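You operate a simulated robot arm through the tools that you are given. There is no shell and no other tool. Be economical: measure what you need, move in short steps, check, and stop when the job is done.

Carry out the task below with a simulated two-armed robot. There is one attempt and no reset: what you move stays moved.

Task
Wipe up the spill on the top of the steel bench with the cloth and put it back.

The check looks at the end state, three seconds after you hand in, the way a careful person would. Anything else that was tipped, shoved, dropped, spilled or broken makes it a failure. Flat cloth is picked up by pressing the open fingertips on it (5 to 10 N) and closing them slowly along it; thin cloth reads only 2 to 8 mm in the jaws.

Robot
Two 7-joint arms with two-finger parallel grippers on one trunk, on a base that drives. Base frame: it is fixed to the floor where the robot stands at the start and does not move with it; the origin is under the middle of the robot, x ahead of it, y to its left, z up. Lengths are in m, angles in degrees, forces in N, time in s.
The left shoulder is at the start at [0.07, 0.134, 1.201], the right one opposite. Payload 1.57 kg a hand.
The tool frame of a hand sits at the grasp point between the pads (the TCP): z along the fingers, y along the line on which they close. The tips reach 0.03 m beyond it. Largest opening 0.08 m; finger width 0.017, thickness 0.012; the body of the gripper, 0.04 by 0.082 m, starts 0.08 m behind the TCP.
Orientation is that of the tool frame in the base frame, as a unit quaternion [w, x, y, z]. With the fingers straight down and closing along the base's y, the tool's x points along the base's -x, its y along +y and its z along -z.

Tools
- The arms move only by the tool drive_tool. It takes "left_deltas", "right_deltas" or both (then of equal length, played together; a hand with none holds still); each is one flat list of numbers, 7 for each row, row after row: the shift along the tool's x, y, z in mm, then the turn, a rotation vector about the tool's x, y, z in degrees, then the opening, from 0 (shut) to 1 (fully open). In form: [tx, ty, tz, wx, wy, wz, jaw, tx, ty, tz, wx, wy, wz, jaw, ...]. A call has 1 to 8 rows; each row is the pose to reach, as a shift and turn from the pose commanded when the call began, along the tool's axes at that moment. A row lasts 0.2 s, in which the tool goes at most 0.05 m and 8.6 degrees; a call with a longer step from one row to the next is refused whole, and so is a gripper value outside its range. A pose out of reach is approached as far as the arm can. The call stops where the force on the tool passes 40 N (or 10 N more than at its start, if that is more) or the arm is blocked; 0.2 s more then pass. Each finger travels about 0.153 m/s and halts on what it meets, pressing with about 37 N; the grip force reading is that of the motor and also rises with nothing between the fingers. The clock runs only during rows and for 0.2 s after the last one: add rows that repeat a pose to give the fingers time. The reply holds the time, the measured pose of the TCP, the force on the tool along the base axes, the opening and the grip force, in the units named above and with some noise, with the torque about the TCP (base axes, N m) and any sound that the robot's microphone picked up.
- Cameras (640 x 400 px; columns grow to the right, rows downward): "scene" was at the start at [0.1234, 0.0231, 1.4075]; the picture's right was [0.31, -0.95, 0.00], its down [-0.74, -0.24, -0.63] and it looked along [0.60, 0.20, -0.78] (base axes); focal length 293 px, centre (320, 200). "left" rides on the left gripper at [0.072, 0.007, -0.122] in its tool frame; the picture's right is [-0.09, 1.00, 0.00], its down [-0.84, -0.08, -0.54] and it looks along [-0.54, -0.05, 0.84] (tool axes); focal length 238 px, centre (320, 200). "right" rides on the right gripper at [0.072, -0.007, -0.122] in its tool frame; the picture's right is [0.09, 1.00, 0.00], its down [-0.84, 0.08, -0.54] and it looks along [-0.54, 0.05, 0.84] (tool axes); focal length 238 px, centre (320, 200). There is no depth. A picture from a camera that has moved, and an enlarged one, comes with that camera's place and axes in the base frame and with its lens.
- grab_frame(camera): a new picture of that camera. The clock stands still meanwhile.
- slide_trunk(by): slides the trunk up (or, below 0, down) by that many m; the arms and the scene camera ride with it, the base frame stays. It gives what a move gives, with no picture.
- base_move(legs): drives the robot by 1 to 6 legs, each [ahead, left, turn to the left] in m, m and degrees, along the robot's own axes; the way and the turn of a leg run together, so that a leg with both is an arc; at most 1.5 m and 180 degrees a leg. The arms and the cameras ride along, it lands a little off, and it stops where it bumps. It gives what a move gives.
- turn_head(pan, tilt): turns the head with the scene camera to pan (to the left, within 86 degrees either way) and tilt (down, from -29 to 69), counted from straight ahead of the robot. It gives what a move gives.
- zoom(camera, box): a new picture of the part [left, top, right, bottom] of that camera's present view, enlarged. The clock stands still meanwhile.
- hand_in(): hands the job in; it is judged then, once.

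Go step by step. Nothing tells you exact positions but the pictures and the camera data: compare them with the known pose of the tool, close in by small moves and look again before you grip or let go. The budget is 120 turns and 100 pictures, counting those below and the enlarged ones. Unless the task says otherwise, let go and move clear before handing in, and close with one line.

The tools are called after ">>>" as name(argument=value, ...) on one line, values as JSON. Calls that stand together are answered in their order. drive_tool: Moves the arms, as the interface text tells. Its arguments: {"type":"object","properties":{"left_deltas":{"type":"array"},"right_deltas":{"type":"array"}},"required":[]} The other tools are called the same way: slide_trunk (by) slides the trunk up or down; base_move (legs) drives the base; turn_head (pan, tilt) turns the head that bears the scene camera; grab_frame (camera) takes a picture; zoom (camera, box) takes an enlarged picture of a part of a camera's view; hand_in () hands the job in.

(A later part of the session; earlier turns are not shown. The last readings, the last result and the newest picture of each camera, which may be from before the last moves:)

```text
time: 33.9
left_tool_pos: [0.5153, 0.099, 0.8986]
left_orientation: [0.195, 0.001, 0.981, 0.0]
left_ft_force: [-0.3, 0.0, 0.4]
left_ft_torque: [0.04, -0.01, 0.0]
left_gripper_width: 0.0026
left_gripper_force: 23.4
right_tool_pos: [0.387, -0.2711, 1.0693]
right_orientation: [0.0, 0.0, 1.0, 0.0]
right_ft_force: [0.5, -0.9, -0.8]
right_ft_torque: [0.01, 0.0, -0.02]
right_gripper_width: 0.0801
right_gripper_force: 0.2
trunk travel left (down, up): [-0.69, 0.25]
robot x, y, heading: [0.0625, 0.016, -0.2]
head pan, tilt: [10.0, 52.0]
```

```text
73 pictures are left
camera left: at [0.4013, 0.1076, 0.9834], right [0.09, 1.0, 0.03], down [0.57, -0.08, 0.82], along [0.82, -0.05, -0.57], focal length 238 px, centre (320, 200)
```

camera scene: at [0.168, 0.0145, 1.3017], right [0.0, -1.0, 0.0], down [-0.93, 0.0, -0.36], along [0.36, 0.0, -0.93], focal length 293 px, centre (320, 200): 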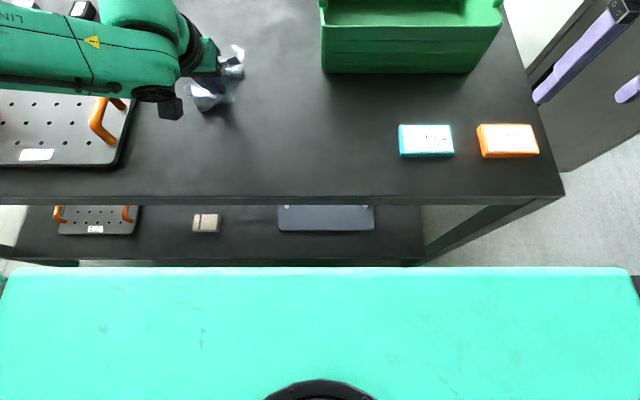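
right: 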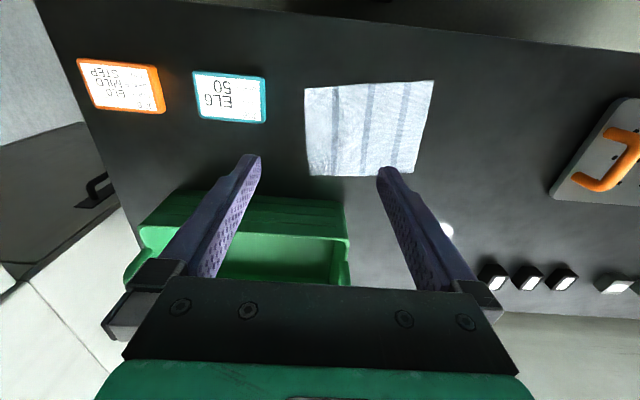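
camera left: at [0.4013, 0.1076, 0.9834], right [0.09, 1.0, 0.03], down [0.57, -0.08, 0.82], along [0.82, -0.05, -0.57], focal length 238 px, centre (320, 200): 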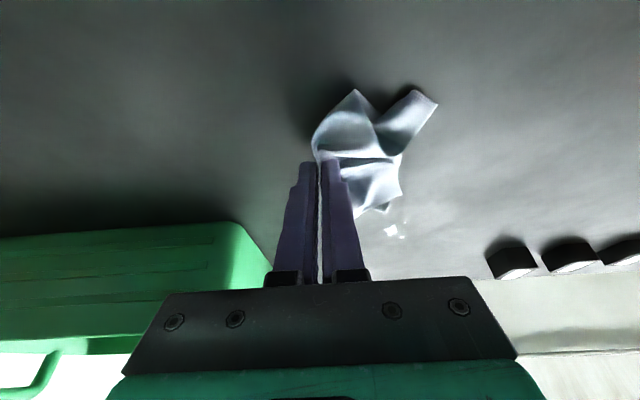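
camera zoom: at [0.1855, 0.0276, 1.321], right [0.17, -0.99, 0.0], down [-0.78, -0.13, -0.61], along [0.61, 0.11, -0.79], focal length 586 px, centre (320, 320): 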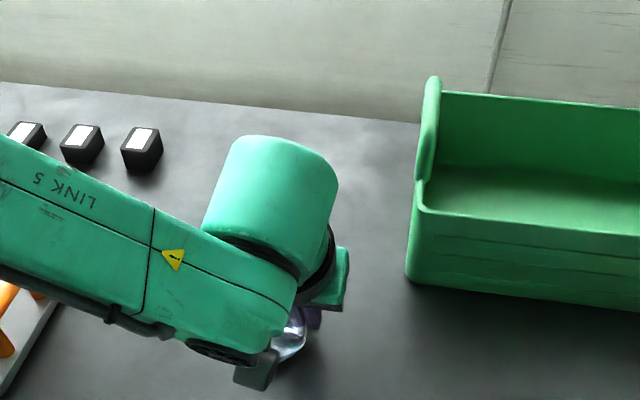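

>>> zoom(camera="left", box=[340, 180, 460, 255])

```text
5.33 times, centred on (400, 218) of left
camera zoom: at [0.4013, 0.1076, 0.9834], right [0.09, 1.0, 0.03], down [0.57, -0.08, 0.82], along [0.82, -0.05, -0.57], focal length 1271 px, centre (-107, 107)
```

zoom: 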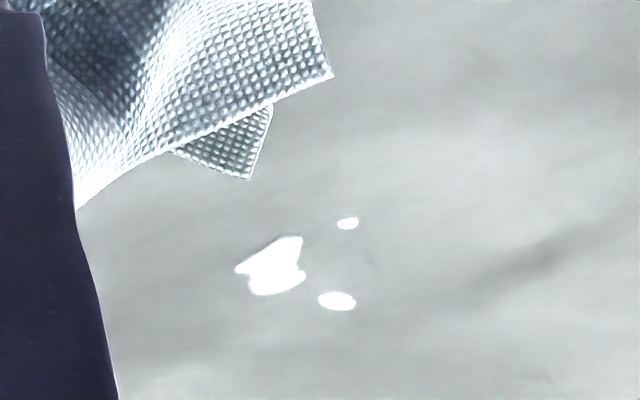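

Most of the spill is gone. Small blobs remain around (0.645, 0.171), (0.664, 0.188) and (0.628, 0.183), so I'll go back and wipe those spots with more overlap.

>>> drive_tool(left_deltas=[-30, 20, 12, 0, 0, 0, 0, -60, 40, 24, 0, 0, 0, 0, -90, 60, 36, 0, 0, 0, 0, -116, 70, 47, 0, 0, 0, 0, -114, 70, 52, 0, 0, 0, 0, -113.2, 70, 54, 0, 0, 0, 0, -113.2, 70, 54, 0, 0, 0, 0])

```text
time: 35.5
left_tool_pos: [0.6406, 0.1693, 0.8948]
left_orientation: [0.195, 0.0, 0.981, 0.001]
left_ft_force: [-0.4, -0.5, 1.0]
left_ft_torque: [0.01, 0.0, 0.0]
left_gripper_width: 0.0021
left_gripper_force: 23.6
right_tool_pos: [0.387, -0.2714, 1.0689]
right_orientation: [0.0, 0.0, 1.0, 0.0]
right_ft_force: [0.4, 0.4, -0.8]
right_ft_torque: [0.01, -0.01, 0.0]
right_gripper_width: 0.08
right_gripper_force: 0.1
trunk travel left (down, up): [-0.69, 0.25]
robot x, y, heading: [0.0593, 0.0181, -0.1]
head pan, tilt: [10.0, 52.0]
```

>>> drive_tool(left_deltas=[0.8, 0, 2, 0, 0, 0, 0, 23, 0, -7, 0, 0, 0, 0, 23, 22, -7, 0, 0, 0, 0, -17.7, 22, 9.5, 0, 0, 0, 0, -17.7, 6, 9.5, 0, 0, 0, 0, 23, 10, -7, 0, 0, 0, 0, -17.7, 14, 9.5, 0, 0, 0, 0, -17.7, -8, 9.5, 0, 0, 0, 0])

>>> drive_tool(left_deltas=[40.8, 0, -16.5, 0, 0, 0, 0, 40.8, 35, -16.5, 0, 0, 0, 0, 20, 35, -8, 0, 0, 0, 0, 20, -5, -8, 0, 0, 0, 0, 0, -5, 0, 0, 0, 0, 0, 0, 35, 0, 0, 0, 0, 0, -9.3, 35, 3.8, 0, 0, 0, 0, -9.3, 0, 3.8, 0, 0, 0, 0])

```text
time: 37.2
left_tool_pos: [0.6495, 0.1686, 0.8968]
left_orientation: [0.195, 0.0, 0.981, -0.001]
left_ft_force: [0.1, 0.1, -0.7]
left_ft_torque: [-0.01, -0.03, 0.02]
left_gripper_width: 0.0023
left_gripper_force: 24.0
left hand out of reach, approached as far as the arm can: row 5, 8
right_tool_pos: [0.3859, -0.2722, 1.0696]
right_orientation: [0.001, 0.001, 1.0, 0.0]
right_ft_force: [0.2, -0.2, 1.1]
right_ft_torque: [0.0, -0.03, 0.0]
right_gripper_width: 0.08
right_gripper_force: 0.1
trunk travel left (down, up): [-0.69, 0.25]
robot x, y, heading: [0.0594, 0.018, -0.0]
head pan, tilt: [10.0, 52.0]
```

```text
time: 39.0
left_tool_pos: [0.6542, 0.1719, 0.8979]
left_orientation: [0.195, 0.001, 0.981, -0.001]
left_ft_force: [0.2, -0.2, 0.6]
left_ft_torque: [0.01, -0.02, -0.03]
left_gripper_width: 0.0023
left_gripper_force: 23.3
left hand out of reach, approached as far as the arm can: row 5, 8
right_tool_pos: [0.3874, -0.2726, 1.0687]
right_orientation: [0.0, 0.001, 1.0, 0.001]
right_ft_force: [0.5, -0.9, -0.2]
right_ft_torque: [0.01, -0.02, 0.0]
right_gripper_width: 0.0799
right_gripper_force: 0.0
trunk travel left (down, up): [-0.69, 0.25]
robot x, y, heading: [0.0625, 0.0164, -0.3]
head pan, tilt: [10.0, 52.0]
```

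Those strokes lost pressure at the reach limit. I'll lift, tilt another 12° for reach, retract a little and look at what remains.

>>> drive_tool(left_deltas=[15, -25, -12, 0, -6, 0, 0, 50, -60, -24, 0, -12, 0, 0, 85, -80, -34, 0, -12, 0, 0, 110, -85, -44, 0, -12, 0, 0, 110, -85, -44, 0, -12, 0, 0])

>>> grab_frame(camera="left")

```text
refused: row 2 steps farther than a row can; nothing moved
```

```text
71 pictures are left
camera left: at [0.54, 0.1803, 0.9823], right [0.09, 1.0, 0.04], down [0.56, -0.08, 0.82], along [0.82, -0.05, -0.57], focal length 238 px, centre (320, 200)
```

left: 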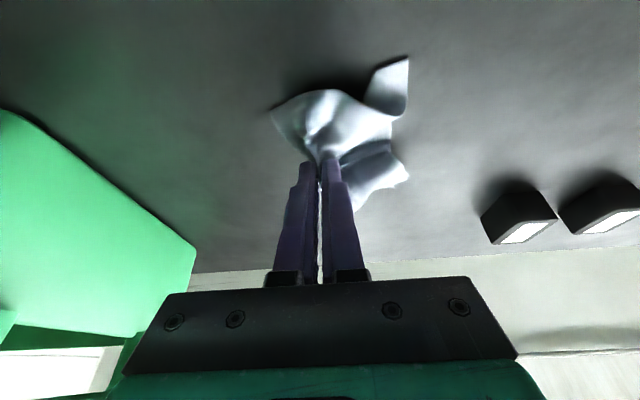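

>>> drive_tool(left_deltas=[15, -20, -10, 0, -6, 0, 0, 45, -40, -20, 0, -12, 0, 0, 75, -65, -30, 0, -12, 0, 0, 105, -85, -42, 0, -12, 0, 0, 110, -85, -44, 0, -12, 0, 0, 110, -85, -44, 0, -12, 0, 0])

>>> grab_frame(camera="left")

```text
time: 40.5
left_tool_pos: [0.5341, 0.0899, 0.8981]
left_orientation: [0.296, 0.001, 0.955, 0.0]
left_ft_force: [0.6, -0.1, -0.3]
left_ft_torque: [0.02, 0.01, 0.02]
left_gripper_width: 0.0021
left_gripper_force: 24.1
right_tool_pos: [0.3871, -0.2716, 1.0679]
right_orientation: [0.0, 0.001, 1.0, 0.0]
right_ft_force: [-0.4, -1.7, -0.2]
right_ft_torque: [0.01, 0.02, -0.02]
right_gripper_width: 0.0801
right_gripper_force: 0.0
trunk travel left (down, up): [-0.69, 0.25]
robot x, y, heading: [0.0625, 0.015, -0.2]
head pan, tilt: [10.0, 52.0]
```

```text
70 pictures are left
camera left: at [0.4052, 0.098, 0.9566], right [0.08, 1.0, 0.05], down [0.38, -0.08, 0.92], along [0.92, -0.05, -0.39], focal length 238 px, centre (320, 200)
```

left: 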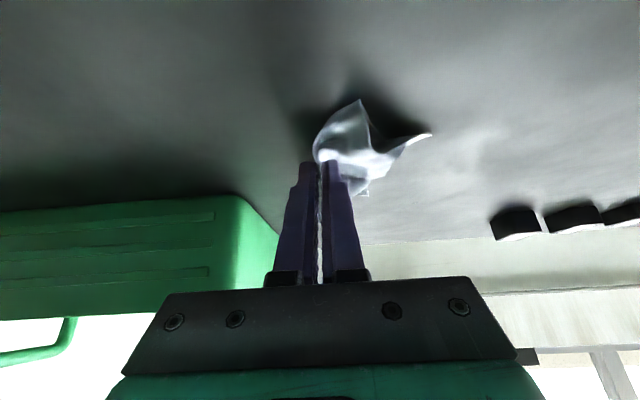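

>>> zoom(camera="left", box=[340, 160, 460, 235])

```text
5.33 times, centred on (400, 198) of left
camera zoom: at [0.4052, 0.098, 0.9566], right [0.08, 1.0, 0.05], down [0.38, -0.08, 0.92], along [0.92, -0.05, -0.39], focal length 1271 px, centre (-107, 213)
```

zoom: 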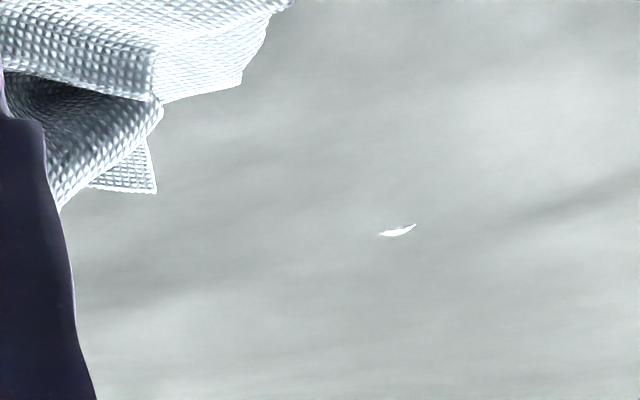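

Only a tiny sliver remains near (0.66, 0.19). I'll go back there with the steeper tilt.

>>> drive_tool(left_deltas=[-28.9, 30, 19.8, 0, 0, 0, 0, -57.8, 60, 39.6, 0, 0, 0, 0, -82.5, 90, 56.5, 0, 0, 0, 0, -91.6, 99, 62.7, 0, 0, 0, 0, -89.3, 99, 66, 0, 0, 0, 0, -88.2, 99, 67.7, 0, 0, 0, 0, -88.2, 99, 67.7, 0, 0, 0, 0])

```text
time: 42.0
left_tool_pos: [0.6453, 0.1895, 0.8948]
left_orientation: [0.296, 0.001, 0.955, 0.0]
left_ft_force: [0.2, -0.8, 1.3]
left_ft_torque: [0.01, 0.01, 0.0]
left_gripper_width: 0.0025
left_gripper_force: 23.3
right_tool_pos: [0.3875, -0.2736, 1.0688]
right_orientation: [-0.001, 0.0, 1.0, -0.001]
right_ft_force: [0.0, 0.3, -0.7]
right_ft_torque: [-0.02, -0.03, 0.01]
right_gripper_width: 0.0799
right_gripper_force: 0.0
trunk travel left (down, up): [-0.69, 0.25]
robot x, y, heading: [0.0617, 0.0143, -0.0]
head pan, tilt: [10.0, 52.0]
```

>>> drive_tool(left_deltas=[1.4, 0, 2.1, 0, 0, 0, 0, -15.1, 0, 13.4, 0, 0, 0, 0, -27.5, 15, 21.9, 0, 0, 0, 0, -27.5, -20, 21.9, 0, 0, 0, 0, -11, -20, 10.6, 0, 0, 0, 0, -11, 20, 10.6, 0, 0, 0, 0, 13.8, 0, -6.4, 0, 0, 0, 0, -15.1, 0, 13.4, 0, 0, 0, 0])

>>> drive_tool(left_deltas=[0.3, -18, 0.4, 0, 0, 0, 0, 8.5, -18, -5.2, 0, 0, 0, 0, 8.5, 18, -5.2, 0, 0, 0, 0, 16.8, 18, -10.9, 0, 0, 0, 0, 16.8, -18, -10.9, 0, 0, 0, 0, -8, -10, 6, 0, 0, 0, 0, -8, 15, 6, 0, 0, 0, 0, 0, 0, 0, 0, 0, 0, 0])

```text
time: 43.9
left_tool_pos: [0.6632, 0.187, 0.8906]
left_orientation: [0.297, 0.001, 0.955, 0.0]
left_ft_force: [-2.0, -0.3, 6.6]
left_ft_torque: [0.01, 0.07, -0.03]
left_gripper_width: 0.0024
left_gripper_force: 24.4
left hand out of reach, approached as far as the arm can: row 4
right_tool_pos: [0.3872, -0.2727, 1.0682]
right_orientation: [-0.001, 0.001, 1.0, 0.001]
right_ft_force: [1.2, -0.5, 0.2]
right_ft_torque: [0.02, 0.02, -0.01]
right_gripper_width: 0.0801
right_gripper_force: 0.0
trunk travel left (down, up): [-0.69, 0.25]
robot x, y, heading: [0.0623, 0.0156, 0.1]
head pan, tilt: [10.0, 52.0]
```

```text
time: 45.6
left_tool_pos: [0.6635, 0.1898, 0.8903]
left_orientation: [0.297, 0.0, 0.955, 0.0]
left_ft_force: [-0.2, 3.2, 11.0]
left_ft_torque: [0.13, -0.09, 0.04]
left_gripper_width: 0.0023
left_gripper_force: 24.3
right_tool_pos: [0.3839, -0.2729, 1.0693]
right_orientation: [0.001, 0.001, 1.0, -0.001]
right_ft_force: [0.2, -0.2, 0.2]
right_ft_torque: [0.01, -0.04, 0.01]
right_gripper_width: 0.0799
right_gripper_force: 0.0
trunk travel left (down, up): [-0.69, 0.25]
robot x, y, heading: [0.0597, 0.0151, 0.1]
head pan, tilt: [10.0, 52.0]
```

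Pressure held this time. Retracting to look.

>>> drive_tool(left_deltas=[24, -20, -24, 0, 0, 0, 0, 50, -40, -43, 0, 0, 0, 0, 76, -60, -63, 0, 0, 0, 0, 102, -80, -83, 0, 6, 0, 0, 127, -98, -101, 0, 12, 0, 0, 127, -98, -101, 0, 12, 0, 0])

>>> grab_frame(camera="left")

>>> zoom(camera="left", box=[340, 180, 460, 255])

```text
time: 47.0
left_tool_pos: [0.503, 0.091, 0.9021]
left_orientation: [0.194, 0.001, 0.981, 0.0]
left_ft_force: [0.3, 0.3, -0.4]
left_ft_torque: [-0.03, -0.02, -0.01]
left_gripper_width: 0.0021
left_gripper_force: 24.3
right_tool_pos: [0.387, -0.2727, 1.0688]
right_orientation: [0.0, 0.0, 1.0, 0.0]
right_ft_force: [0.6, -0.4, -0.3]
right_ft_torque: [-0.03, -0.02, -0.03]
right_gripper_width: 0.0799
right_gripper_force: 0.1
trunk travel left (down, up): [-0.69, 0.25]
robot x, y, heading: [0.0599, 0.0138, 0.0]
head pan, tilt: [10.0, 52.0]
```

```text
68 pictures are left
camera left: at [0.3887, 0.0984, 0.9871], right [0.09, 1.0, 0.03], down [0.57, -0.08, 0.82], along [0.82, -0.05, -0.57], focal length 238 px, centre (320, 200)
```

left: 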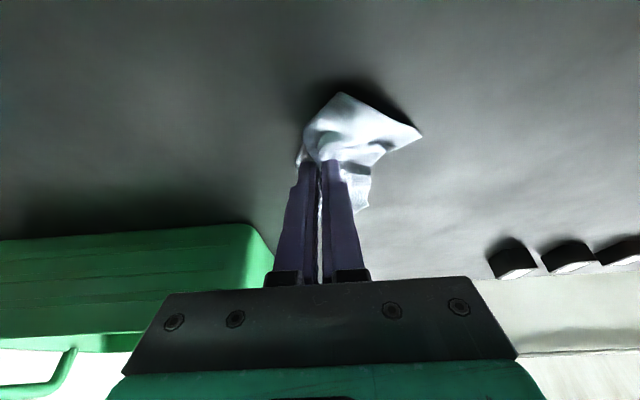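

```text
5.33 times, centred on (400, 218) of left
camera zoom: at [0.3887, 0.0984, 0.9871], right [0.09, 1.0, 0.03], down [0.57, -0.08, 0.82], along [0.82, -0.05, -0.57], focal length 1271 px, centre (-107, 107)
```

zoom: 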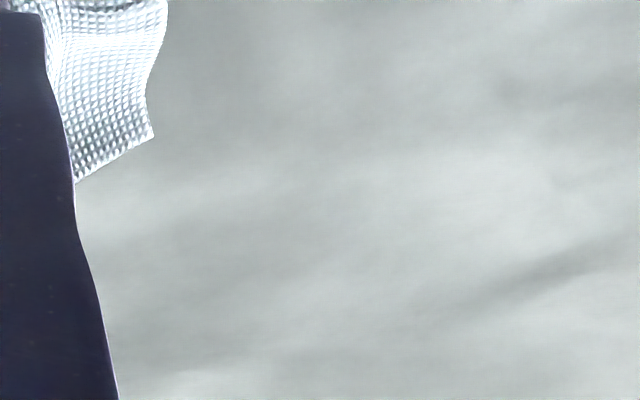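

The spill area is clean. Now I'll carry the cloth back: straighten the tool, strafe right again, and lift the cloth so it hangs free before laying it down.

>>> drive_tool(left_deltas=[-8, 0, -20, 0, 7, 0, 0, -18, 0, -45, 0, 14, 0, 0, -30, 0, -75, 0, 22, 0, 0, -30, 0, -85, 0, 22, 0, 0])

>>> base_move(legs=[[0, -0.12, 0]])

>>> turn_head(pan=5, tilt=65)

>>> grab_frame(camera="scene")

>>> grab_frame(camera="left")

```text
time: 48.0
left_tool_pos: [0.4983, 0.0904, 0.9918]
left_orientation: [0.005, 0.002, 1.0, 0.0]
left_ft_force: [-0.1, -0.3, 0.2]
left_ft_torque: [0.0, -0.01, 0.02]
left_gripper_width: 0.0024
left_gripper_force: 23.4
right_tool_pos: [0.3861, -0.2721, 1.0695]
right_orientation: [0.0, 0.001, 1.0, 0.0]
right_ft_force: [0.1, 0.8, -0.4]
right_ft_torque: [0.01, 0.0, 0.0]
right_gripper_width: 0.08
right_gripper_force: 0.1
trunk travel left (down, up): [-0.69, 0.25]
robot x, y, heading: [0.0612, 0.0136, -0.1]
head pan, tilt: [10.0, 52.0]
```

```text
time: 49.3
left_tool_pos: [0.4989, -0.0301, 0.9919]
left_orientation: [0.005, 0.0, 1.0, -0.001]
left_ft_force: [0.0, 0.7, -0.2]
left_ft_torque: [-0.03, 0.0, 0.0]
left_gripper_width: 0.0025
left_gripper_force: 23.8
right_tool_pos: [0.3864, -0.3924, 1.0683]
right_orientation: [0.0, 0.0, 1.0, -0.001]
right_ft_force: [-0.2, 0.3, -0.2]
right_ft_torque: [-0.01, 0.03, -0.03]
right_gripper_width: 0.0801
right_gripper_force: 0.0
trunk travel left (down, up): [-0.69, 0.25]
robot x, y, heading: [0.0642, -0.107, 0.1]
head pan, tilt: [10.0, 52.0]
```

```text
time: 50.0
left_tool_pos: [0.4995, -0.0334, 0.9916]
left_orientation: [0.004, 0.0, 1.0, 0.0]
left_ft_force: [-0.3, -0.1, 0.1]
left_ft_torque: [-0.01, 0.04, -0.01]
left_gripper_width: 0.0022
left_gripper_force: 24.2
right_tool_pos: [0.3872, -0.395, 1.0682]
right_orientation: [-0.001, 0.0, 1.0, 0.0]
right_ft_force: [-1.0, -0.5, 0.1]
right_ft_torque: [0.04, -0.03, -0.03]
right_gripper_width: 0.0799
right_gripper_force: 0.0
trunk travel left (down, up): [-0.69, 0.25]
robot x, y, heading: [0.0616, -0.1041, -0.1]
head pan, tilt: [5.0, 65.0]
```

```text
66 pictures are left
camera scene: at [0.1718, -0.1031, 1.3057], right [0.09, -1.0, 0.0], down [-0.9, -0.08, -0.42], along [0.42, 0.04, -0.91], focal length 293 px, centre (320, 200)
```

scene: 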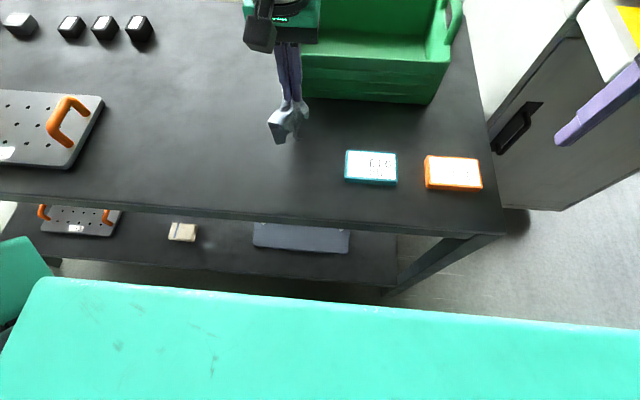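

```text
65 pictures are left
camera left: at [0.4257, -0.0248, 1.1113], right [0.09, 1.0, 0.0], down [0.83, -0.08, 0.55], along [0.55, -0.05, -0.84], focal length 238 px, centre (320, 200)
```

left: 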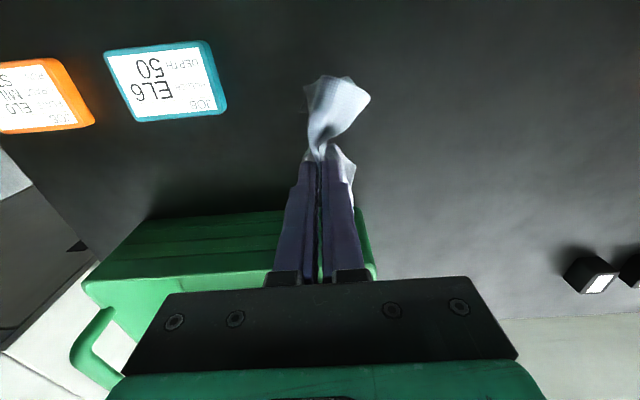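

Scene confirms the spill spot is clean. I'll place the cloth back at its original centre (0.475, 0.026) and lower it.

>>> drive_tool(left_deltas=[12, 30, 0, 0, 0, 0, 0, 24, 59, 10, 0, 0, 0, 0, 24, 59, 30, 0, 0, 0, 0, 24, 59, 50, 0, 0, 0, 0, 24, 59, 70, 0, 0, 0, 0, 24, 59, 85, 0, 0, 0, 0, 24, 59, 95, 0, 0, 0, 0, 24, 59, 95, 0, 0, 0, 0])

>>> grab_frame(camera="left")

>>> grab_frame(camera="scene")

```text
time: 51.9
left_tool_pos: [0.4746, 0.0264, 0.8947]
left_orientation: [0.004, 0.0, 1.0, 0.0]
left_ft_force: [0.3, -0.3, 2.4]
left_ft_torque: [0.03, -0.02, 0.0]
left_gripper_width: 0.0023
left_gripper_force: 23.6
right_tool_pos: [0.3871, -0.3958, 1.0686]
right_orientation: [0.0, 0.0, 1.0, 0.0]
right_ft_force: [0.1, -0.1, 0.2]
right_ft_torque: [0.01, -0.02, -0.02]
right_gripper_width: 0.0803
right_gripper_force: 0.1
trunk travel left (down, up): [-0.69, 0.25]
robot x, y, heading: [0.0608, -0.108, -0.1]
head pan, tilt: [5.0, 65.0]
```

```text
64 pictures are left
camera left: at [0.4014, 0.0339, 1.0157], right [0.09, 1.0, 0.0], down [0.83, -0.08, 0.55], along [0.55, -0.05, -0.84], focal length 238 px, centre (320, 200)
```

left: 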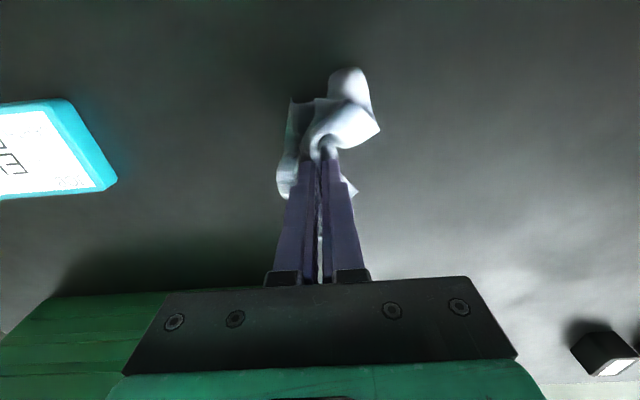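

```text
63 pictures are left
camera scene: at [0.1714, -0.1027, 1.3057], right [0.09, -1.0, 0.0], down [-0.9, -0.08, -0.42], along [0.42, 0.04, -0.91], focal length 293 px, centre (320, 200)
```

scene: 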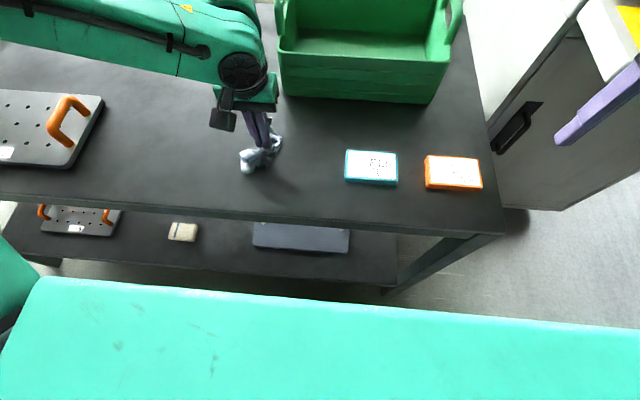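

Releasing gently and lifting clear to see how the cloth settles.

>>> drive_tool(left_deltas=[0, 0, 0, 0, 0, 0, 0.15, 0, 0, 0, 0, 0, 0, 0.4, 0, 0, 0, 0, 0, 0, 0.8, 0, 0, -15, 0, 0, 0, 0.8, 0, 0, -40, 0, 0, 0, 0.8, 0, 0, -80, 0, 0, 0, 0.8, 0, 0, -80, 0, 0, 0, 0.8])

>>> grab_frame(camera="left")

```text
time: 53.5
left_tool_pos: [0.476, 0.0283, 0.9768]
left_orientation: [0.004, 0.0, 1.0, 0.0]
left_ft_force: [0.0, -0.4, -0.2]
left_ft_torque: [0.02, 0.04, 0.04]
left_gripper_width: 0.0641
left_gripper_force: 0.0
right_tool_pos: [0.387, -0.3942, 1.0683]
right_orientation: [0.0, 0.0, 1.0, 0.0]
right_ft_force: [-0.3, 0.4, 0.1]
right_ft_torque: [-0.02, 0.04, 0.04]
right_gripper_width: 0.0801
right_gripper_force: 0.1
trunk travel left (down, up): [-0.69, 0.25]
robot x, y, heading: [0.0586, -0.1043, -0.1]
head pan, tilt: [5.0, 65.0]
```

```text
62 pictures are left
camera left: at [0.4031, 0.0355, 1.0969], right [0.09, 1.0, 0.0], down [0.83, -0.08, 0.55], along [0.55, -0.05, -0.84], focal length 238 px, centre (320, 200)
```

left: 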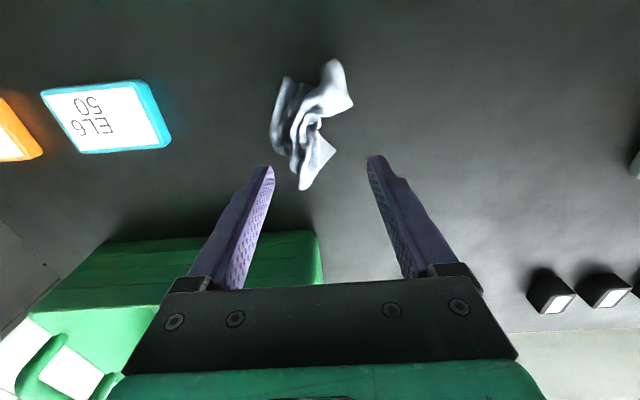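

The cloth is back but crumpled, and a careful person would lay it out. Looking closely for corners to pull.

>>> zoom(camera="left", box=[230, 40, 390, 200])

>>> zoom(camera="scene", box=[180, 90, 340, 190])

```text
2.50 times, centred on (310, 120) of left
camera zoom: at [0.4031, 0.0355, 1.0969], right [0.09, 1.0, 0.0], down [0.83, -0.08, 0.55], along [0.55, -0.05, -0.84], focal length 596 px, centre (345, 400)
```

zoom: 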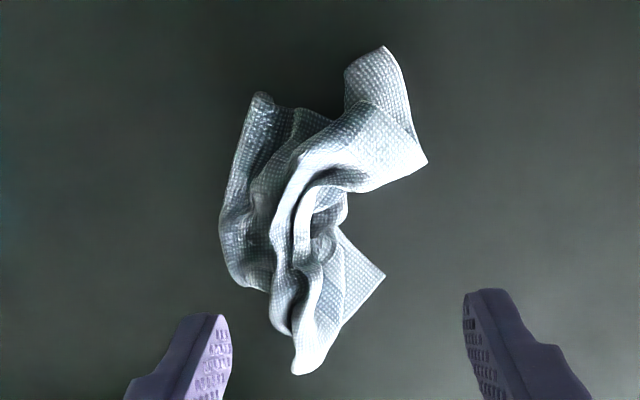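

```text
4.00 times, centred on (260, 140) of scene
camera zoom: at [0.1722, -0.1024, 1.3056], right [0.09, -1.0, 0.0], down [-0.9, -0.08, -0.42], along [0.42, 0.04, -0.91], focal length 1172 px, centre (560, 440)
```

zoom: 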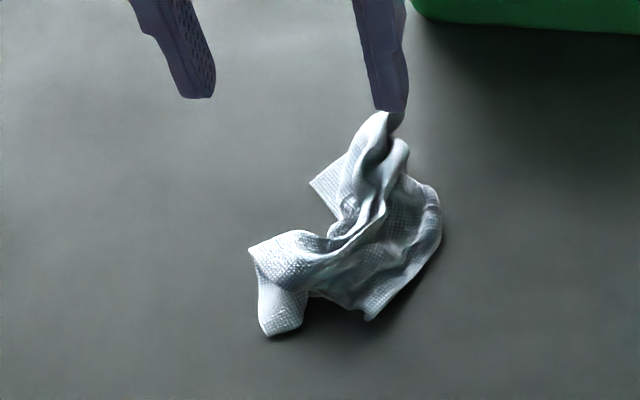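

I'll pick up the near-left flap (around x 0.437, y 0.056), lift it so the cloth unfolds under gravity, and lay it by dragging.

>>> drive_tool(left_deltas=[20, 15, 20, 0, 0, 0, 0.6, 39, 28, 45, 0, 0, 0, 0.6, 39, 28, 70, 0, 0, 0, 0.6, 39, 28, 70, 0, 0, 0, 0.6])

>>> grab_frame(camera="left")

```text
time: 54.5
left_tool_pos: [0.4382, 0.0554, 0.9069]
left_orientation: [0.005, 0.001, 1.0, 0.0]
left_ft_force: [0.0, -0.9, 0.2]
left_ft_torque: [-0.01, -0.02, 0.02]
left_gripper_width: 0.0477
left_gripper_force: 0.1
right_tool_pos: [0.3864, -0.3941, 1.0696]
right_orientation: [0.0, 0.0, 1.0, 0.001]
right_ft_force: [0.4, -0.6, -1.0]
right_ft_torque: [-0.02, 0.02, -0.02]
right_gripper_width: 0.0802
right_gripper_force: 0.1
trunk travel left (down, up): [-0.69, 0.25]
robot x, y, heading: [0.0611, -0.1046, -0.1]
head pan, tilt: [5.0, 65.0]
```

```text
59 pictures are left
camera left: at [0.3642, 0.0629, 1.0262], right [0.09, 1.0, 0.0], down [0.83, -0.08, 0.55], along [0.55, -0.05, -0.84], focal length 238 px, centre (320, 200)
```

left: 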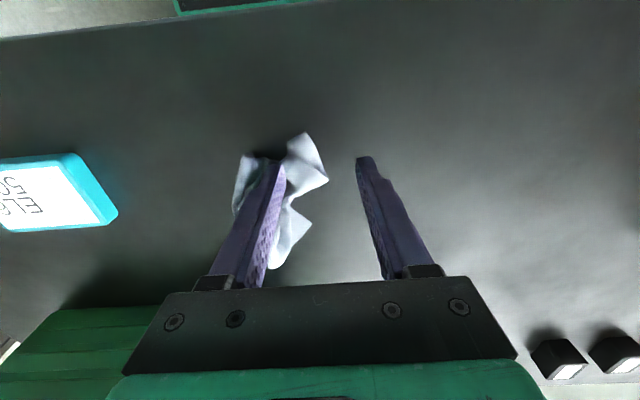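

The flap corner is between the fingers. I'll lower to contact and close.

>>> drive_tool(left_deltas=[0, 3, 8, 0, 0, 0, 0.55, 0, 3, 13, 0, 0, 0, 0.55, 0, 3, 14.5, 0, 0, 0, 0.55, 0, 3, 14.5, 0, 0, 0, 0.42, 0, 3, 14.5, 0, 0, 0, 0.3, 0, 3, 14.5, 0, 0, 0, 0.2, 0, 3, 14.5, 0, 0, 0, 0.1, 0, 3, 14.5, 0, 0, 0, 0])

>>> grab_frame(camera="left")

```text
time: 56.2
left_tool_pos: [0.4348, 0.0577, 0.8916]
left_orientation: [0.006, 0.0, 1.0, 0.0]
left_ft_force: [0.5, -4.7, 17.1]
left_ft_torque: [-0.2, 0.0, 0.04]
left_gripper_width: 0.0017
left_gripper_force: 23.6
right_tool_pos: [0.3853, -0.3959, 1.0694]
right_orientation: [0.001, -0.001, 1.0, 0.0]
right_ft_force: [0.6, 0.5, 0.8]
right_ft_torque: [0.0, 0.0, -0.03]
right_gripper_width: 0.08
right_gripper_force: 0.1
trunk travel left (down, up): [-0.69, 0.25]
robot x, y, heading: [0.0562, -0.1056, -0.1]
head pan, tilt: [5.0, 65.0]
```

```text
58 pictures are left
camera left: at [0.3618, 0.064, 1.0121], right [0.09, 1.0, 0.0], down [0.83, -0.08, 0.55], along [0.55, -0.05, -0.83], focal length 238 px, centre (320, 200)
```

left: 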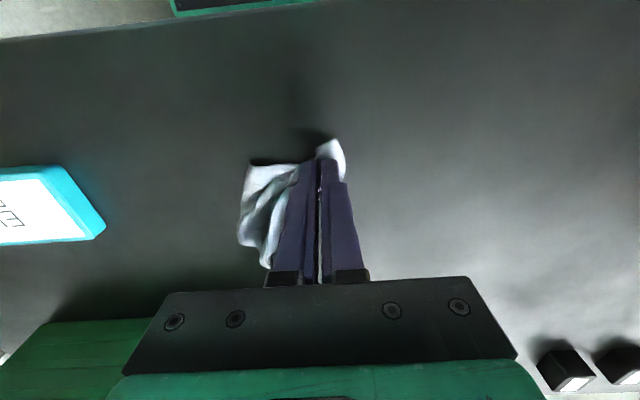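

Gripped at 1.7 mm. I'll lift high so the cloth unfolds, then look.

>>> drive_tool(left_deltas=[0, 0, -40, 0, 0, 0, 0, 0, 0, -85, 0, 0, 0, 0, 0, 0, -130, 0, 0, 0, 0, 0, 0, -170, 0, 0, 0, 0, 0, 0, -200, 0, 0, 0, 0, 0, 0, -200, 0, 0, 0, 0, 0, 0, -200, 0, 0, 0, 0])

>>> grab_frame(camera="scene")

>>> grab_frame(camera="left")

```text
time: 57.9
left_tool_pos: [0.4363, 0.0597, 1.0918]
left_orientation: [0.004, 0.0, 1.0, 0.001]
left_ft_force: [0.4, -0.1, -0.2]
left_ft_torque: [-0.01, -0.03, -0.01]
left_gripper_width: 0.0016
left_gripper_force: 23.7
right_tool_pos: [0.387, -0.3945, 1.0681]
right_orientation: [0.0, 0.0, 1.0, 0.0]
right_ft_force: [0.3, -0.2, -0.4]
right_ft_torque: [0.02, -0.03, 0.02]
right_gripper_width: 0.0801
right_gripper_force: 0.0
trunk travel left (down, up): [-0.69, 0.25]
robot x, y, heading: [0.0594, -0.1082, -0.2]
head pan, tilt: [5.0, 65.0]
```

```text
57 pictures are left
camera scene: at [0.1715, -0.1025, 1.3056], right [0.09, -1.0, 0.0], down [-0.9, -0.08, -0.42], along [0.42, 0.04, -0.91], focal length 293 px, centre (320, 200)
```

scene: 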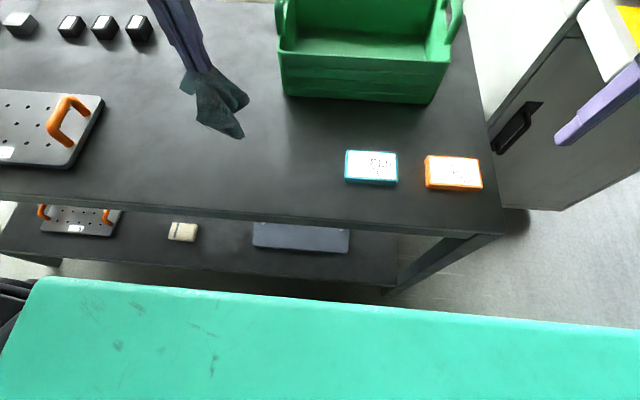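

```text
56 pictures are left
camera left: at [0.3627, 0.0669, 1.212], right [0.09, 1.0, 0.0], down [0.83, -0.08, 0.55], along [0.55, -0.05, -0.84], focal length 238 px, centre (320, 200)
```

left: 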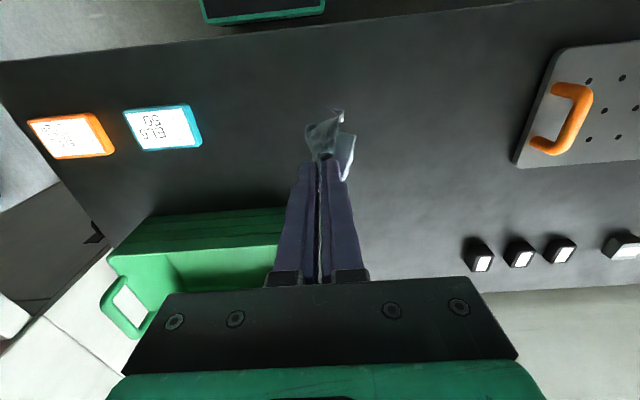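

I'll position the hand over the far-right home corner, then lower and sweep diagonally to the near-left home corner so the cloth lays out.

>>> drive_tool(left_deltas=[-24, -26, 0, 0, 0, 0, 0, -48, -52, 0, 0, 0, 0, 0, -72, -78, 0, 0, 0, 0, 0, -92, -100, 0, 0, 0, 0, 0, -92, -100, 0, 0, 0, 0, 0, -92, -100, 0, 0, 0, 0, 0])

>>> grab_frame(camera="scene")

```text
time: 59.2
left_tool_pos: [0.5078, -0.0179, 1.0916]
left_orientation: [0.005, 0.0, 1.0, 0.0]
left_ft_force: [1.1, 0.0, 0.3]
left_ft_torque: [-0.01, 0.0, 0.01]
left_gripper_width: 0.0019
left_gripper_force: 23.7
left hand out of reach, approached as far as the arm can: row 4, 5, 6
right_tool_pos: [0.3881, -0.394, 1.0692]
right_orientation: [0.0, 0.0, 1.0, 0.0]
right_ft_force: [-0.2, -1.1, -0.3]
right_ft_torque: [0.02, -0.02, 0.01]
right_gripper_width: 0.0802
right_gripper_force: 0.1
trunk travel left (down, up): [-0.69, 0.25]
robot x, y, heading: [0.0572, -0.1067, -0.0]
head pan, tilt: [5.0, 65.0]
```

```text
55 pictures are left
camera scene: at [0.1726, -0.1024, 1.3055], right [0.09, -1.0, 0.0], down [-0.9, -0.08, -0.42], along [0.42, 0.04, -0.91], focal length 293 px, centre (320, 200)
```

scene: 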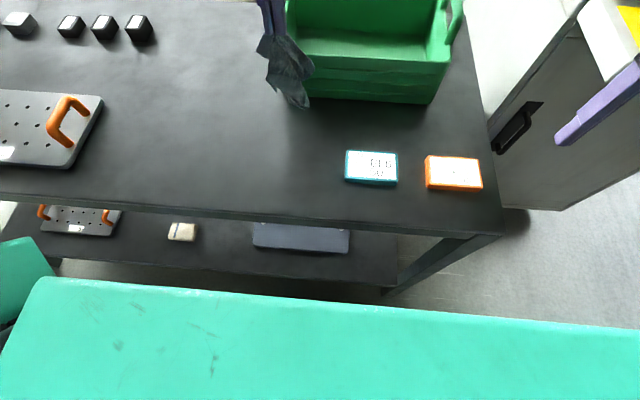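

>>> base_move(legs=[[0, -0.035, 0]])

>>> drive_tool(left_deltas=[0, 0, 25, 0, 0, 0, 0, 0, 0, 50, 0, 0, 0, 0, 0, 0, 50, 0, 0, 0, 0, 0, 0, 50, 0, 0, 0, 0])

>>> grab_frame(camera="scene")

```text
time: 60.1
left_tool_pos: [0.5068, -0.0497, 1.0933]
left_orientation: [0.005, 0.0, 1.0, -0.002]
left_ft_force: [-0.5, 0.7, -0.6]
left_ft_torque: [-0.03, 0.02, 0.02]
left_gripper_width: 0.0016
left_gripper_force: 23.2
right_tool_pos: [0.3877, -0.4241, 1.0688]
right_orientation: [0.001, 0.0, 1.0, -0.002]
right_ft_force: [-0.4, 0.3, -0.1]
right_ft_torque: [-0.11, 0.01, -0.02]
right_gripper_width: 0.0801
right_gripper_force: 0.1
trunk travel left (down, up): [-0.69, 0.25]
robot x, y, heading: [0.0597, -0.1389, 0.3]
head pan, tilt: [5.0, 65.0]
```

```text
time: 61.1
left_tool_pos: [0.5078, -0.0532, 1.0438]
left_orientation: [0.004, -0.001, 1.0, -0.001]
left_ft_force: [-0.3, -1.1, -0.4]
left_ft_torque: [0.01, 0.02, -0.01]
left_gripper_width: 0.0017
left_gripper_force: 23.7
right_tool_pos: [0.3884, -0.4282, 1.0693]
right_orientation: [0.001, -0.001, 1.0, 0.0]
right_ft_force: [0.3, -0.4, -0.3]
right_ft_torque: [0.0, 0.02, -0.01]
right_gripper_width: 0.0799
right_gripper_force: 0.0
trunk travel left (down, up): [-0.69, 0.25]
robot x, y, heading: [0.0589, -0.1406, 0.2]
head pan, tilt: [5.0, 65.0]
```

```text
54 pictures are left
camera scene: at [0.1717, -0.1362, 1.3056], right [0.09, -1.0, 0.0], down [-0.9, -0.08, -0.42], along [0.42, 0.04, -0.91], focal length 293 px, centre (320, 200)
```

scene: 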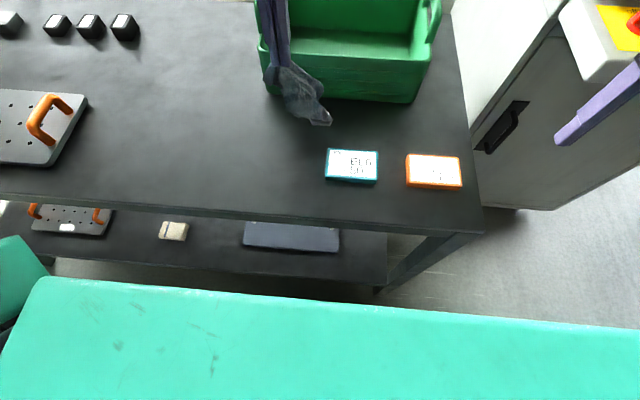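

Now the diagonal laying sweep.

>>> drive_tool(left_deltas=[14, 19, 12, 0, 0, 0, 0, 28, 38, 27, 0, 0, 0, 0, 43, 59, 44, 0, 0, 0, 0, 58, 80, 63, 0, 0, 0, 0, 74, 101, 85, 0, 0, 0, 0, 88, 121, 108, 0, 0, 0, 0, 100, 138, 130, 0, 0, 0, 0, 111, 153, 146, 0, 0, 0, 0])

>>> grab_frame(camera="scene")

>>> grab_frame(camera="left")

```text
time: 62.9
left_tool_pos: [0.3965, 0.0984, 0.8972]
left_orientation: [0.005, -0.001, 1.0, 0.0]
left_ft_force: [0.0, -0.8, 0.0]
left_ft_torque: [0.05, 0.03, -0.02]
left_gripper_width: 0.0015
left_gripper_force: 23.3
right_tool_pos: [0.3876, -0.4324, 1.0667]
right_orientation: [-0.001, 0.0, 1.0, 0.001]
right_ft_force: [0.8, -0.3, -0.6]
right_ft_torque: [0.07, 0.0, 0.01]
right_gripper_width: 0.0802
right_gripper_force: 0.0
trunk travel left (down, up): [-0.69, 0.25]
robot x, y, heading: [0.0618, -0.1428, -0.1]
head pan, tilt: [5.0, 65.0]
```

```text
53 pictures are left
camera scene: at [0.1715, -0.1414, 1.3056], right [0.09, -1.0, 0.0], down [-0.9, -0.08, -0.42], along [0.42, 0.04, -0.91], focal length 293 px, centre (320, 200)
```

scene: 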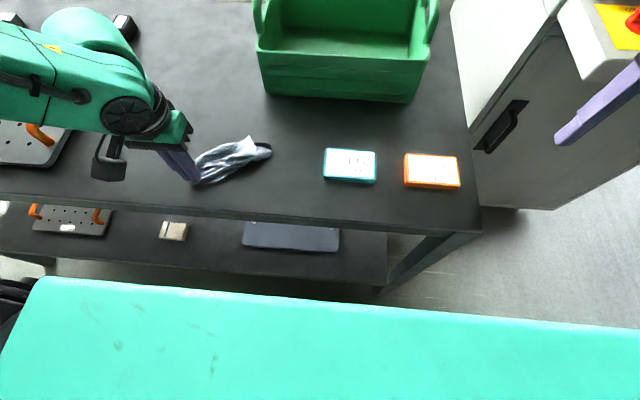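

```text
52 pictures are left
camera left: at [0.323, 0.105, 1.0176], right [0.09, 1.0, 0.0], down [0.83, -0.08, 0.55], along [0.55, -0.05, -0.84], focal length 238 px, centre (320, 200)
```

left: 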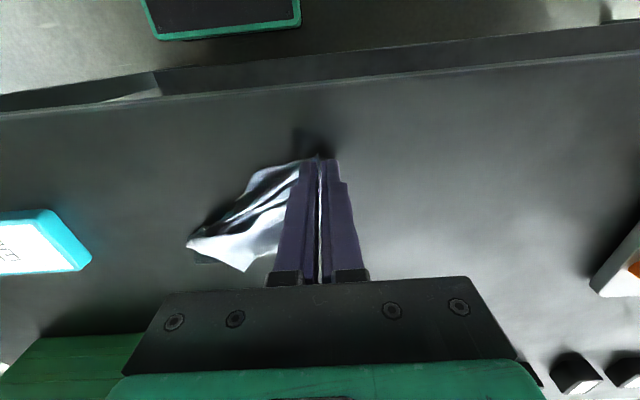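

It's laid as a narrow fan with its free end toward the far right. I'll release and look for the free corners.

>>> drive_tool(left_deltas=[0, 0, 1.5, 0, 0, 0, 0.15, 0, 0, 1.5, 0, 0, 0, 0.35, 0, 0, -20, 0, 0, 0, 0.4, 10, 20, -60, 0, 0, 0, 0.6, 20, 60, -90, 0, 0, 0, 0.6, 20, 100, -110, 0, 0, 0, 0.6])

>>> zoom(camera="scene", box=[160, 100, 320, 200])

>>> grab_frame(camera="left")

```text
refused: row 5 steps farther than a row can; nothing moved
```

```text
4.00 times, centred on (240, 150) of scene
camera zoom: at [0.1715, -0.1414, 1.3056], right [0.09, -1.0, 0.0], down [-0.9, -0.08, -0.42], along [0.42, 0.04, -0.91], focal length 1172 px, centre (640, 400)
```

zoom: 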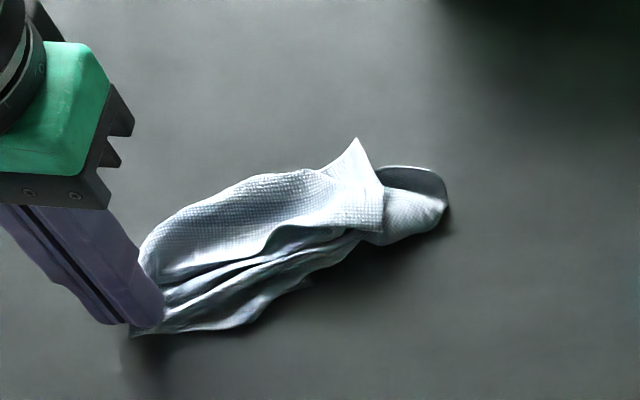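

```text
50 pictures are left
camera left: at [0.323, 0.105, 1.0176], right [0.09, 1.0, 0.0], down [0.83, -0.08, 0.55], along [0.55, -0.05, -0.84], focal length 238 px, centre (320, 200)
```

left: 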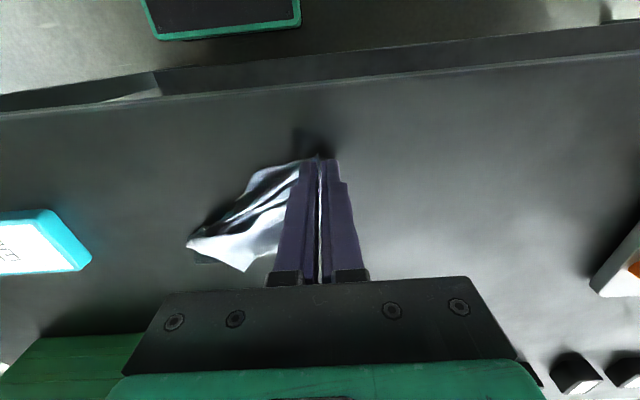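

A free corner points up and away near (0.494, 0.021). I'll release the first corner at its home and go to pull this second corner out to its home (0.53, 0.115).

>>> drive_tool(left_deltas=[0, 0, 1.5, 0, 0, 0, 0.1, 0, 0, 1.5, 0, 0, 0, 0.3, 0, 0, -20, 0, 0, 0, 0.3, 0, 0, -60, 0, 0, 0, 0.4, -30, -25, -75, 0, 0, 0, 0.4, -60, -50, -75, 0, 0, 0, 0.4, -88, -77, -60, 0, 0, 0, 0.4, -88, -77, -40, 0, 0, 0, 0.4])

>>> grab_frame(camera="left")

```text
time: 64.7
left_tool_pos: [0.4875, 0.0238, 0.935]
left_orientation: [0.004, -0.001, 1.0, -0.001]
left_ft_force: [-0.3, 0.4, -0.5]
left_ft_torque: [-0.02, 0.02, 0.0]
left_gripper_width: 0.032
left_gripper_force: 0.0
right_tool_pos: [0.3885, -0.4272, 1.0683]
right_orientation: [-0.001, -0.002, 1.0, 0.0]
right_ft_force: [-0.1, 0.5, 0.1]
right_ft_torque: [-0.04, 0.0, 0.01]
right_gripper_width: 0.0801
right_gripper_force: 0.2
trunk travel left (down, up): [-0.69, 0.25]
robot x, y, heading: [0.0628, -0.1437, 0.2]
head pan, tilt: [5.0, 65.0]
```

```text
49 pictures are left
camera left: at [0.4136, 0.0317, 1.0555], right [0.09, 1.0, 0.0], down [0.83, -0.08, 0.55], along [0.55, -0.05, -0.84], focal length 238 px, centre (320, 200)
```

left: 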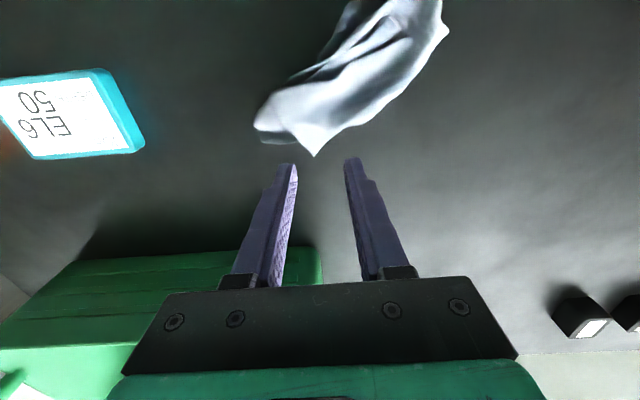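

The corner tip is at about (0.4925, 0.020). I'll pinch just inside it.

>>> drive_tool(left_deltas=[4, -3, 20, 0, 0, 0, 0.4, 5, -3, 35, 0, 0, 0, 0.4, 5, -3, 42, 0, 0, 0, 0.4, 5, -3, 43.5, 0, 0, 0, 0.38, 5, -3, 43.5, 0, 0, 0, 0.28, 5, -3, 43.5, 0, 0, 0, 0.18, 5, -3, 43.5, 0, 0, 0, 0.08, 5, -3, 43.5, 0, 0, 0, 0])

>>> grab_frame(camera="left")

```text
time: 66.5
left_tool_pos: [0.4804, 0.0189, 0.8914]
left_orientation: [0.004, 0.0, 1.0, -0.001]
left_ft_force: [0.3, -0.1, 1.6]
left_ft_torque: [0.04, 0.05, 0.02]
left_gripper_width: 0.0018
left_gripper_force: 23.7
right_tool_pos: [0.3875, -0.4282, 1.0689]
right_orientation: [0.0, 0.0, 1.0, 0.0]
right_ft_force: [1.0, -0.2, -0.3]
right_ft_torque: [0.02, -0.01, -0.01]
right_gripper_width: 0.0799
right_gripper_force: 0.2
trunk travel left (down, up): [-0.69, 0.25]
robot x, y, heading: [0.0619, -0.1388, -0.0]
head pan, tilt: [5.0, 65.0]
```

```text
48 pictures are left
camera left: at [0.4068, 0.0271, 1.0121], right [0.09, 1.0, 0.0], down [0.83, -0.08, 0.55], along [0.55, -0.05, -0.84], focal length 238 px, centre (320, 200)
```

left: 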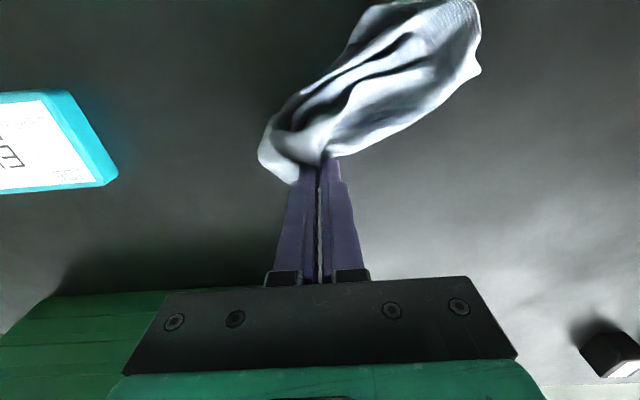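

>>> drive_tool(left_deltas=[-8, 5, -8, 0, 0, 0, 0, -25, 20, -12, 0, 0, 0, 0, -40, 40, -12, 0, 0, 0, 0, -50, 65, -10, 0, 0, 0, 0, -50, 92, -6, 0, 0, 0, 0, -50, 92, -3, 0, 0, 0, 0])

>>> grab_frame(camera="left")

>>> zoom(camera="scene", box=[160, 80, 320, 180])

```text
time: 67.9
left_tool_pos: [0.5307, 0.113, 0.8961]
left_orientation: [0.004, -0.002, 1.0, 0.0]
left_ft_force: [-0.1, -0.6, 0.1]
left_ft_torque: [0.0, -0.04, 0.01]
left_gripper_width: 0.0021
left_gripper_force: 23.3
right_tool_pos: [0.387, -0.4277, 1.0689]
right_orientation: [0.0, 0.0, 1.0, 0.0]
right_ft_force: [0.1, 0.2, 0.1]
right_ft_torque: [0.0, 0.02, 0.01]
right_gripper_width: 0.0801
right_gripper_force: 0.0
trunk travel left (down, up): [-0.69, 0.25]
robot x, y, heading: [0.0622, -0.141, 0.0]
head pan, tilt: [5.0, 65.0]
```

```text
47 pictures are left
camera left: at [0.4571, 0.1204, 1.0162], right [0.09, 1.0, 0.0], down [0.83, -0.08, 0.55], along [0.55, -0.05, -0.84], focal length 238 px, centre (320, 200)
```

left: 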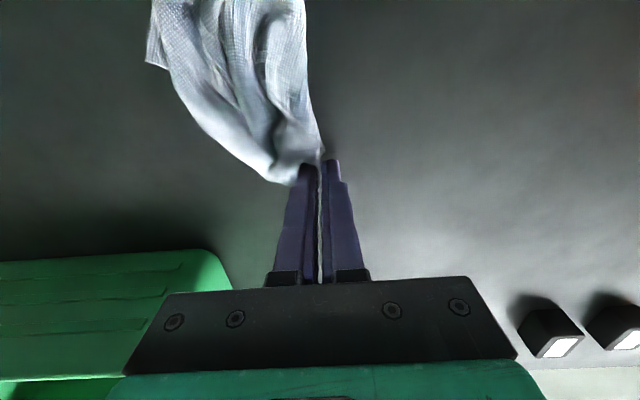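

```text
4.00 times, centred on (240, 130) of scene
camera zoom: at [0.1718, -0.1376, 1.3056], right [0.09, -1.0, 0.0], down [-0.9, -0.08, -0.42], along [0.42, 0.04, -0.91], focal length 1172 px, centre (640, 480)
```

zoom: 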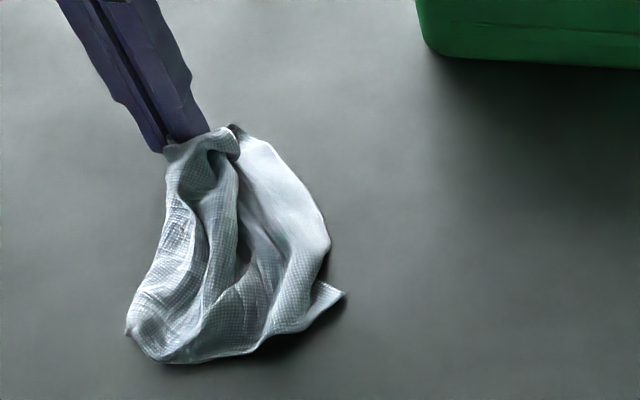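

It's opening up well. Another corner points right at (0.456, 0.0225). I'll release here and go for that one.

>>> drive_tool(left_deltas=[0, 0, 3, 0, 0, 0, 0.1, 0, 0, 3, 0, 0, 0, 0.3, 0, 0, -20, 0, 0, 0, 0.3, 0, 0, -55, 0, 0, 0, 0.4, 25, -28, -70, 0, 0, 0, 0.4, 50, -56, -70, 0, 0, 0, 0.4, 75, -84, -55, 0, 0, 0, 0.4, 75, -84, -45, 0, 0, 0, 0.4])

>>> grab_frame(camera="left")

```text
time: 69.7
left_tool_pos: [0.4524, 0.0292, 0.9397]
left_orientation: [0.004, -0.001, 1.0, -0.001]
left_ft_force: [0.3, -0.7, -0.2]
left_ft_torque: [-0.01, 0.01, 0.02]
left_gripper_width: 0.0322
left_gripper_force: 0.0
right_tool_pos: [0.3877, -0.4275, 1.0684]
right_orientation: [0.0, -0.001, 1.0, 0.0]
right_ft_force: [-0.2, 0.3, 0.2]
right_ft_torque: [0.0, 0.0, -0.02]
right_gripper_width: 0.0802
right_gripper_force: 0.1
trunk travel left (down, up): [-0.69, 0.25]
robot x, y, heading: [0.0587, -0.1399, 0.0]
head pan, tilt: [5.0, 65.0]
```

```text
45 pictures are left
camera left: at [0.3803, 0.037, 1.06], right [0.09, 1.0, 0.0], down [0.83, -0.07, 0.55], along [0.55, -0.05, -0.84], focal length 238 px, centre (320, 200)
```

left: 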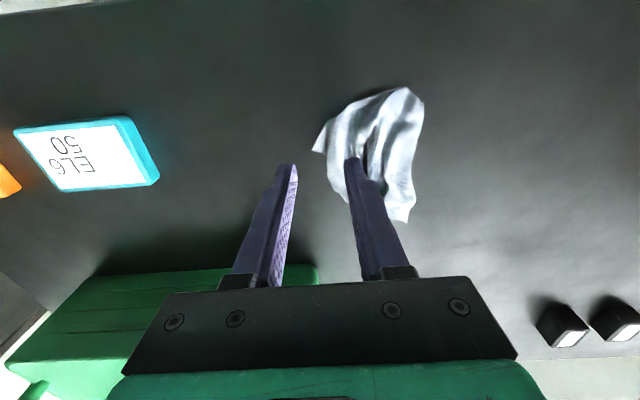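

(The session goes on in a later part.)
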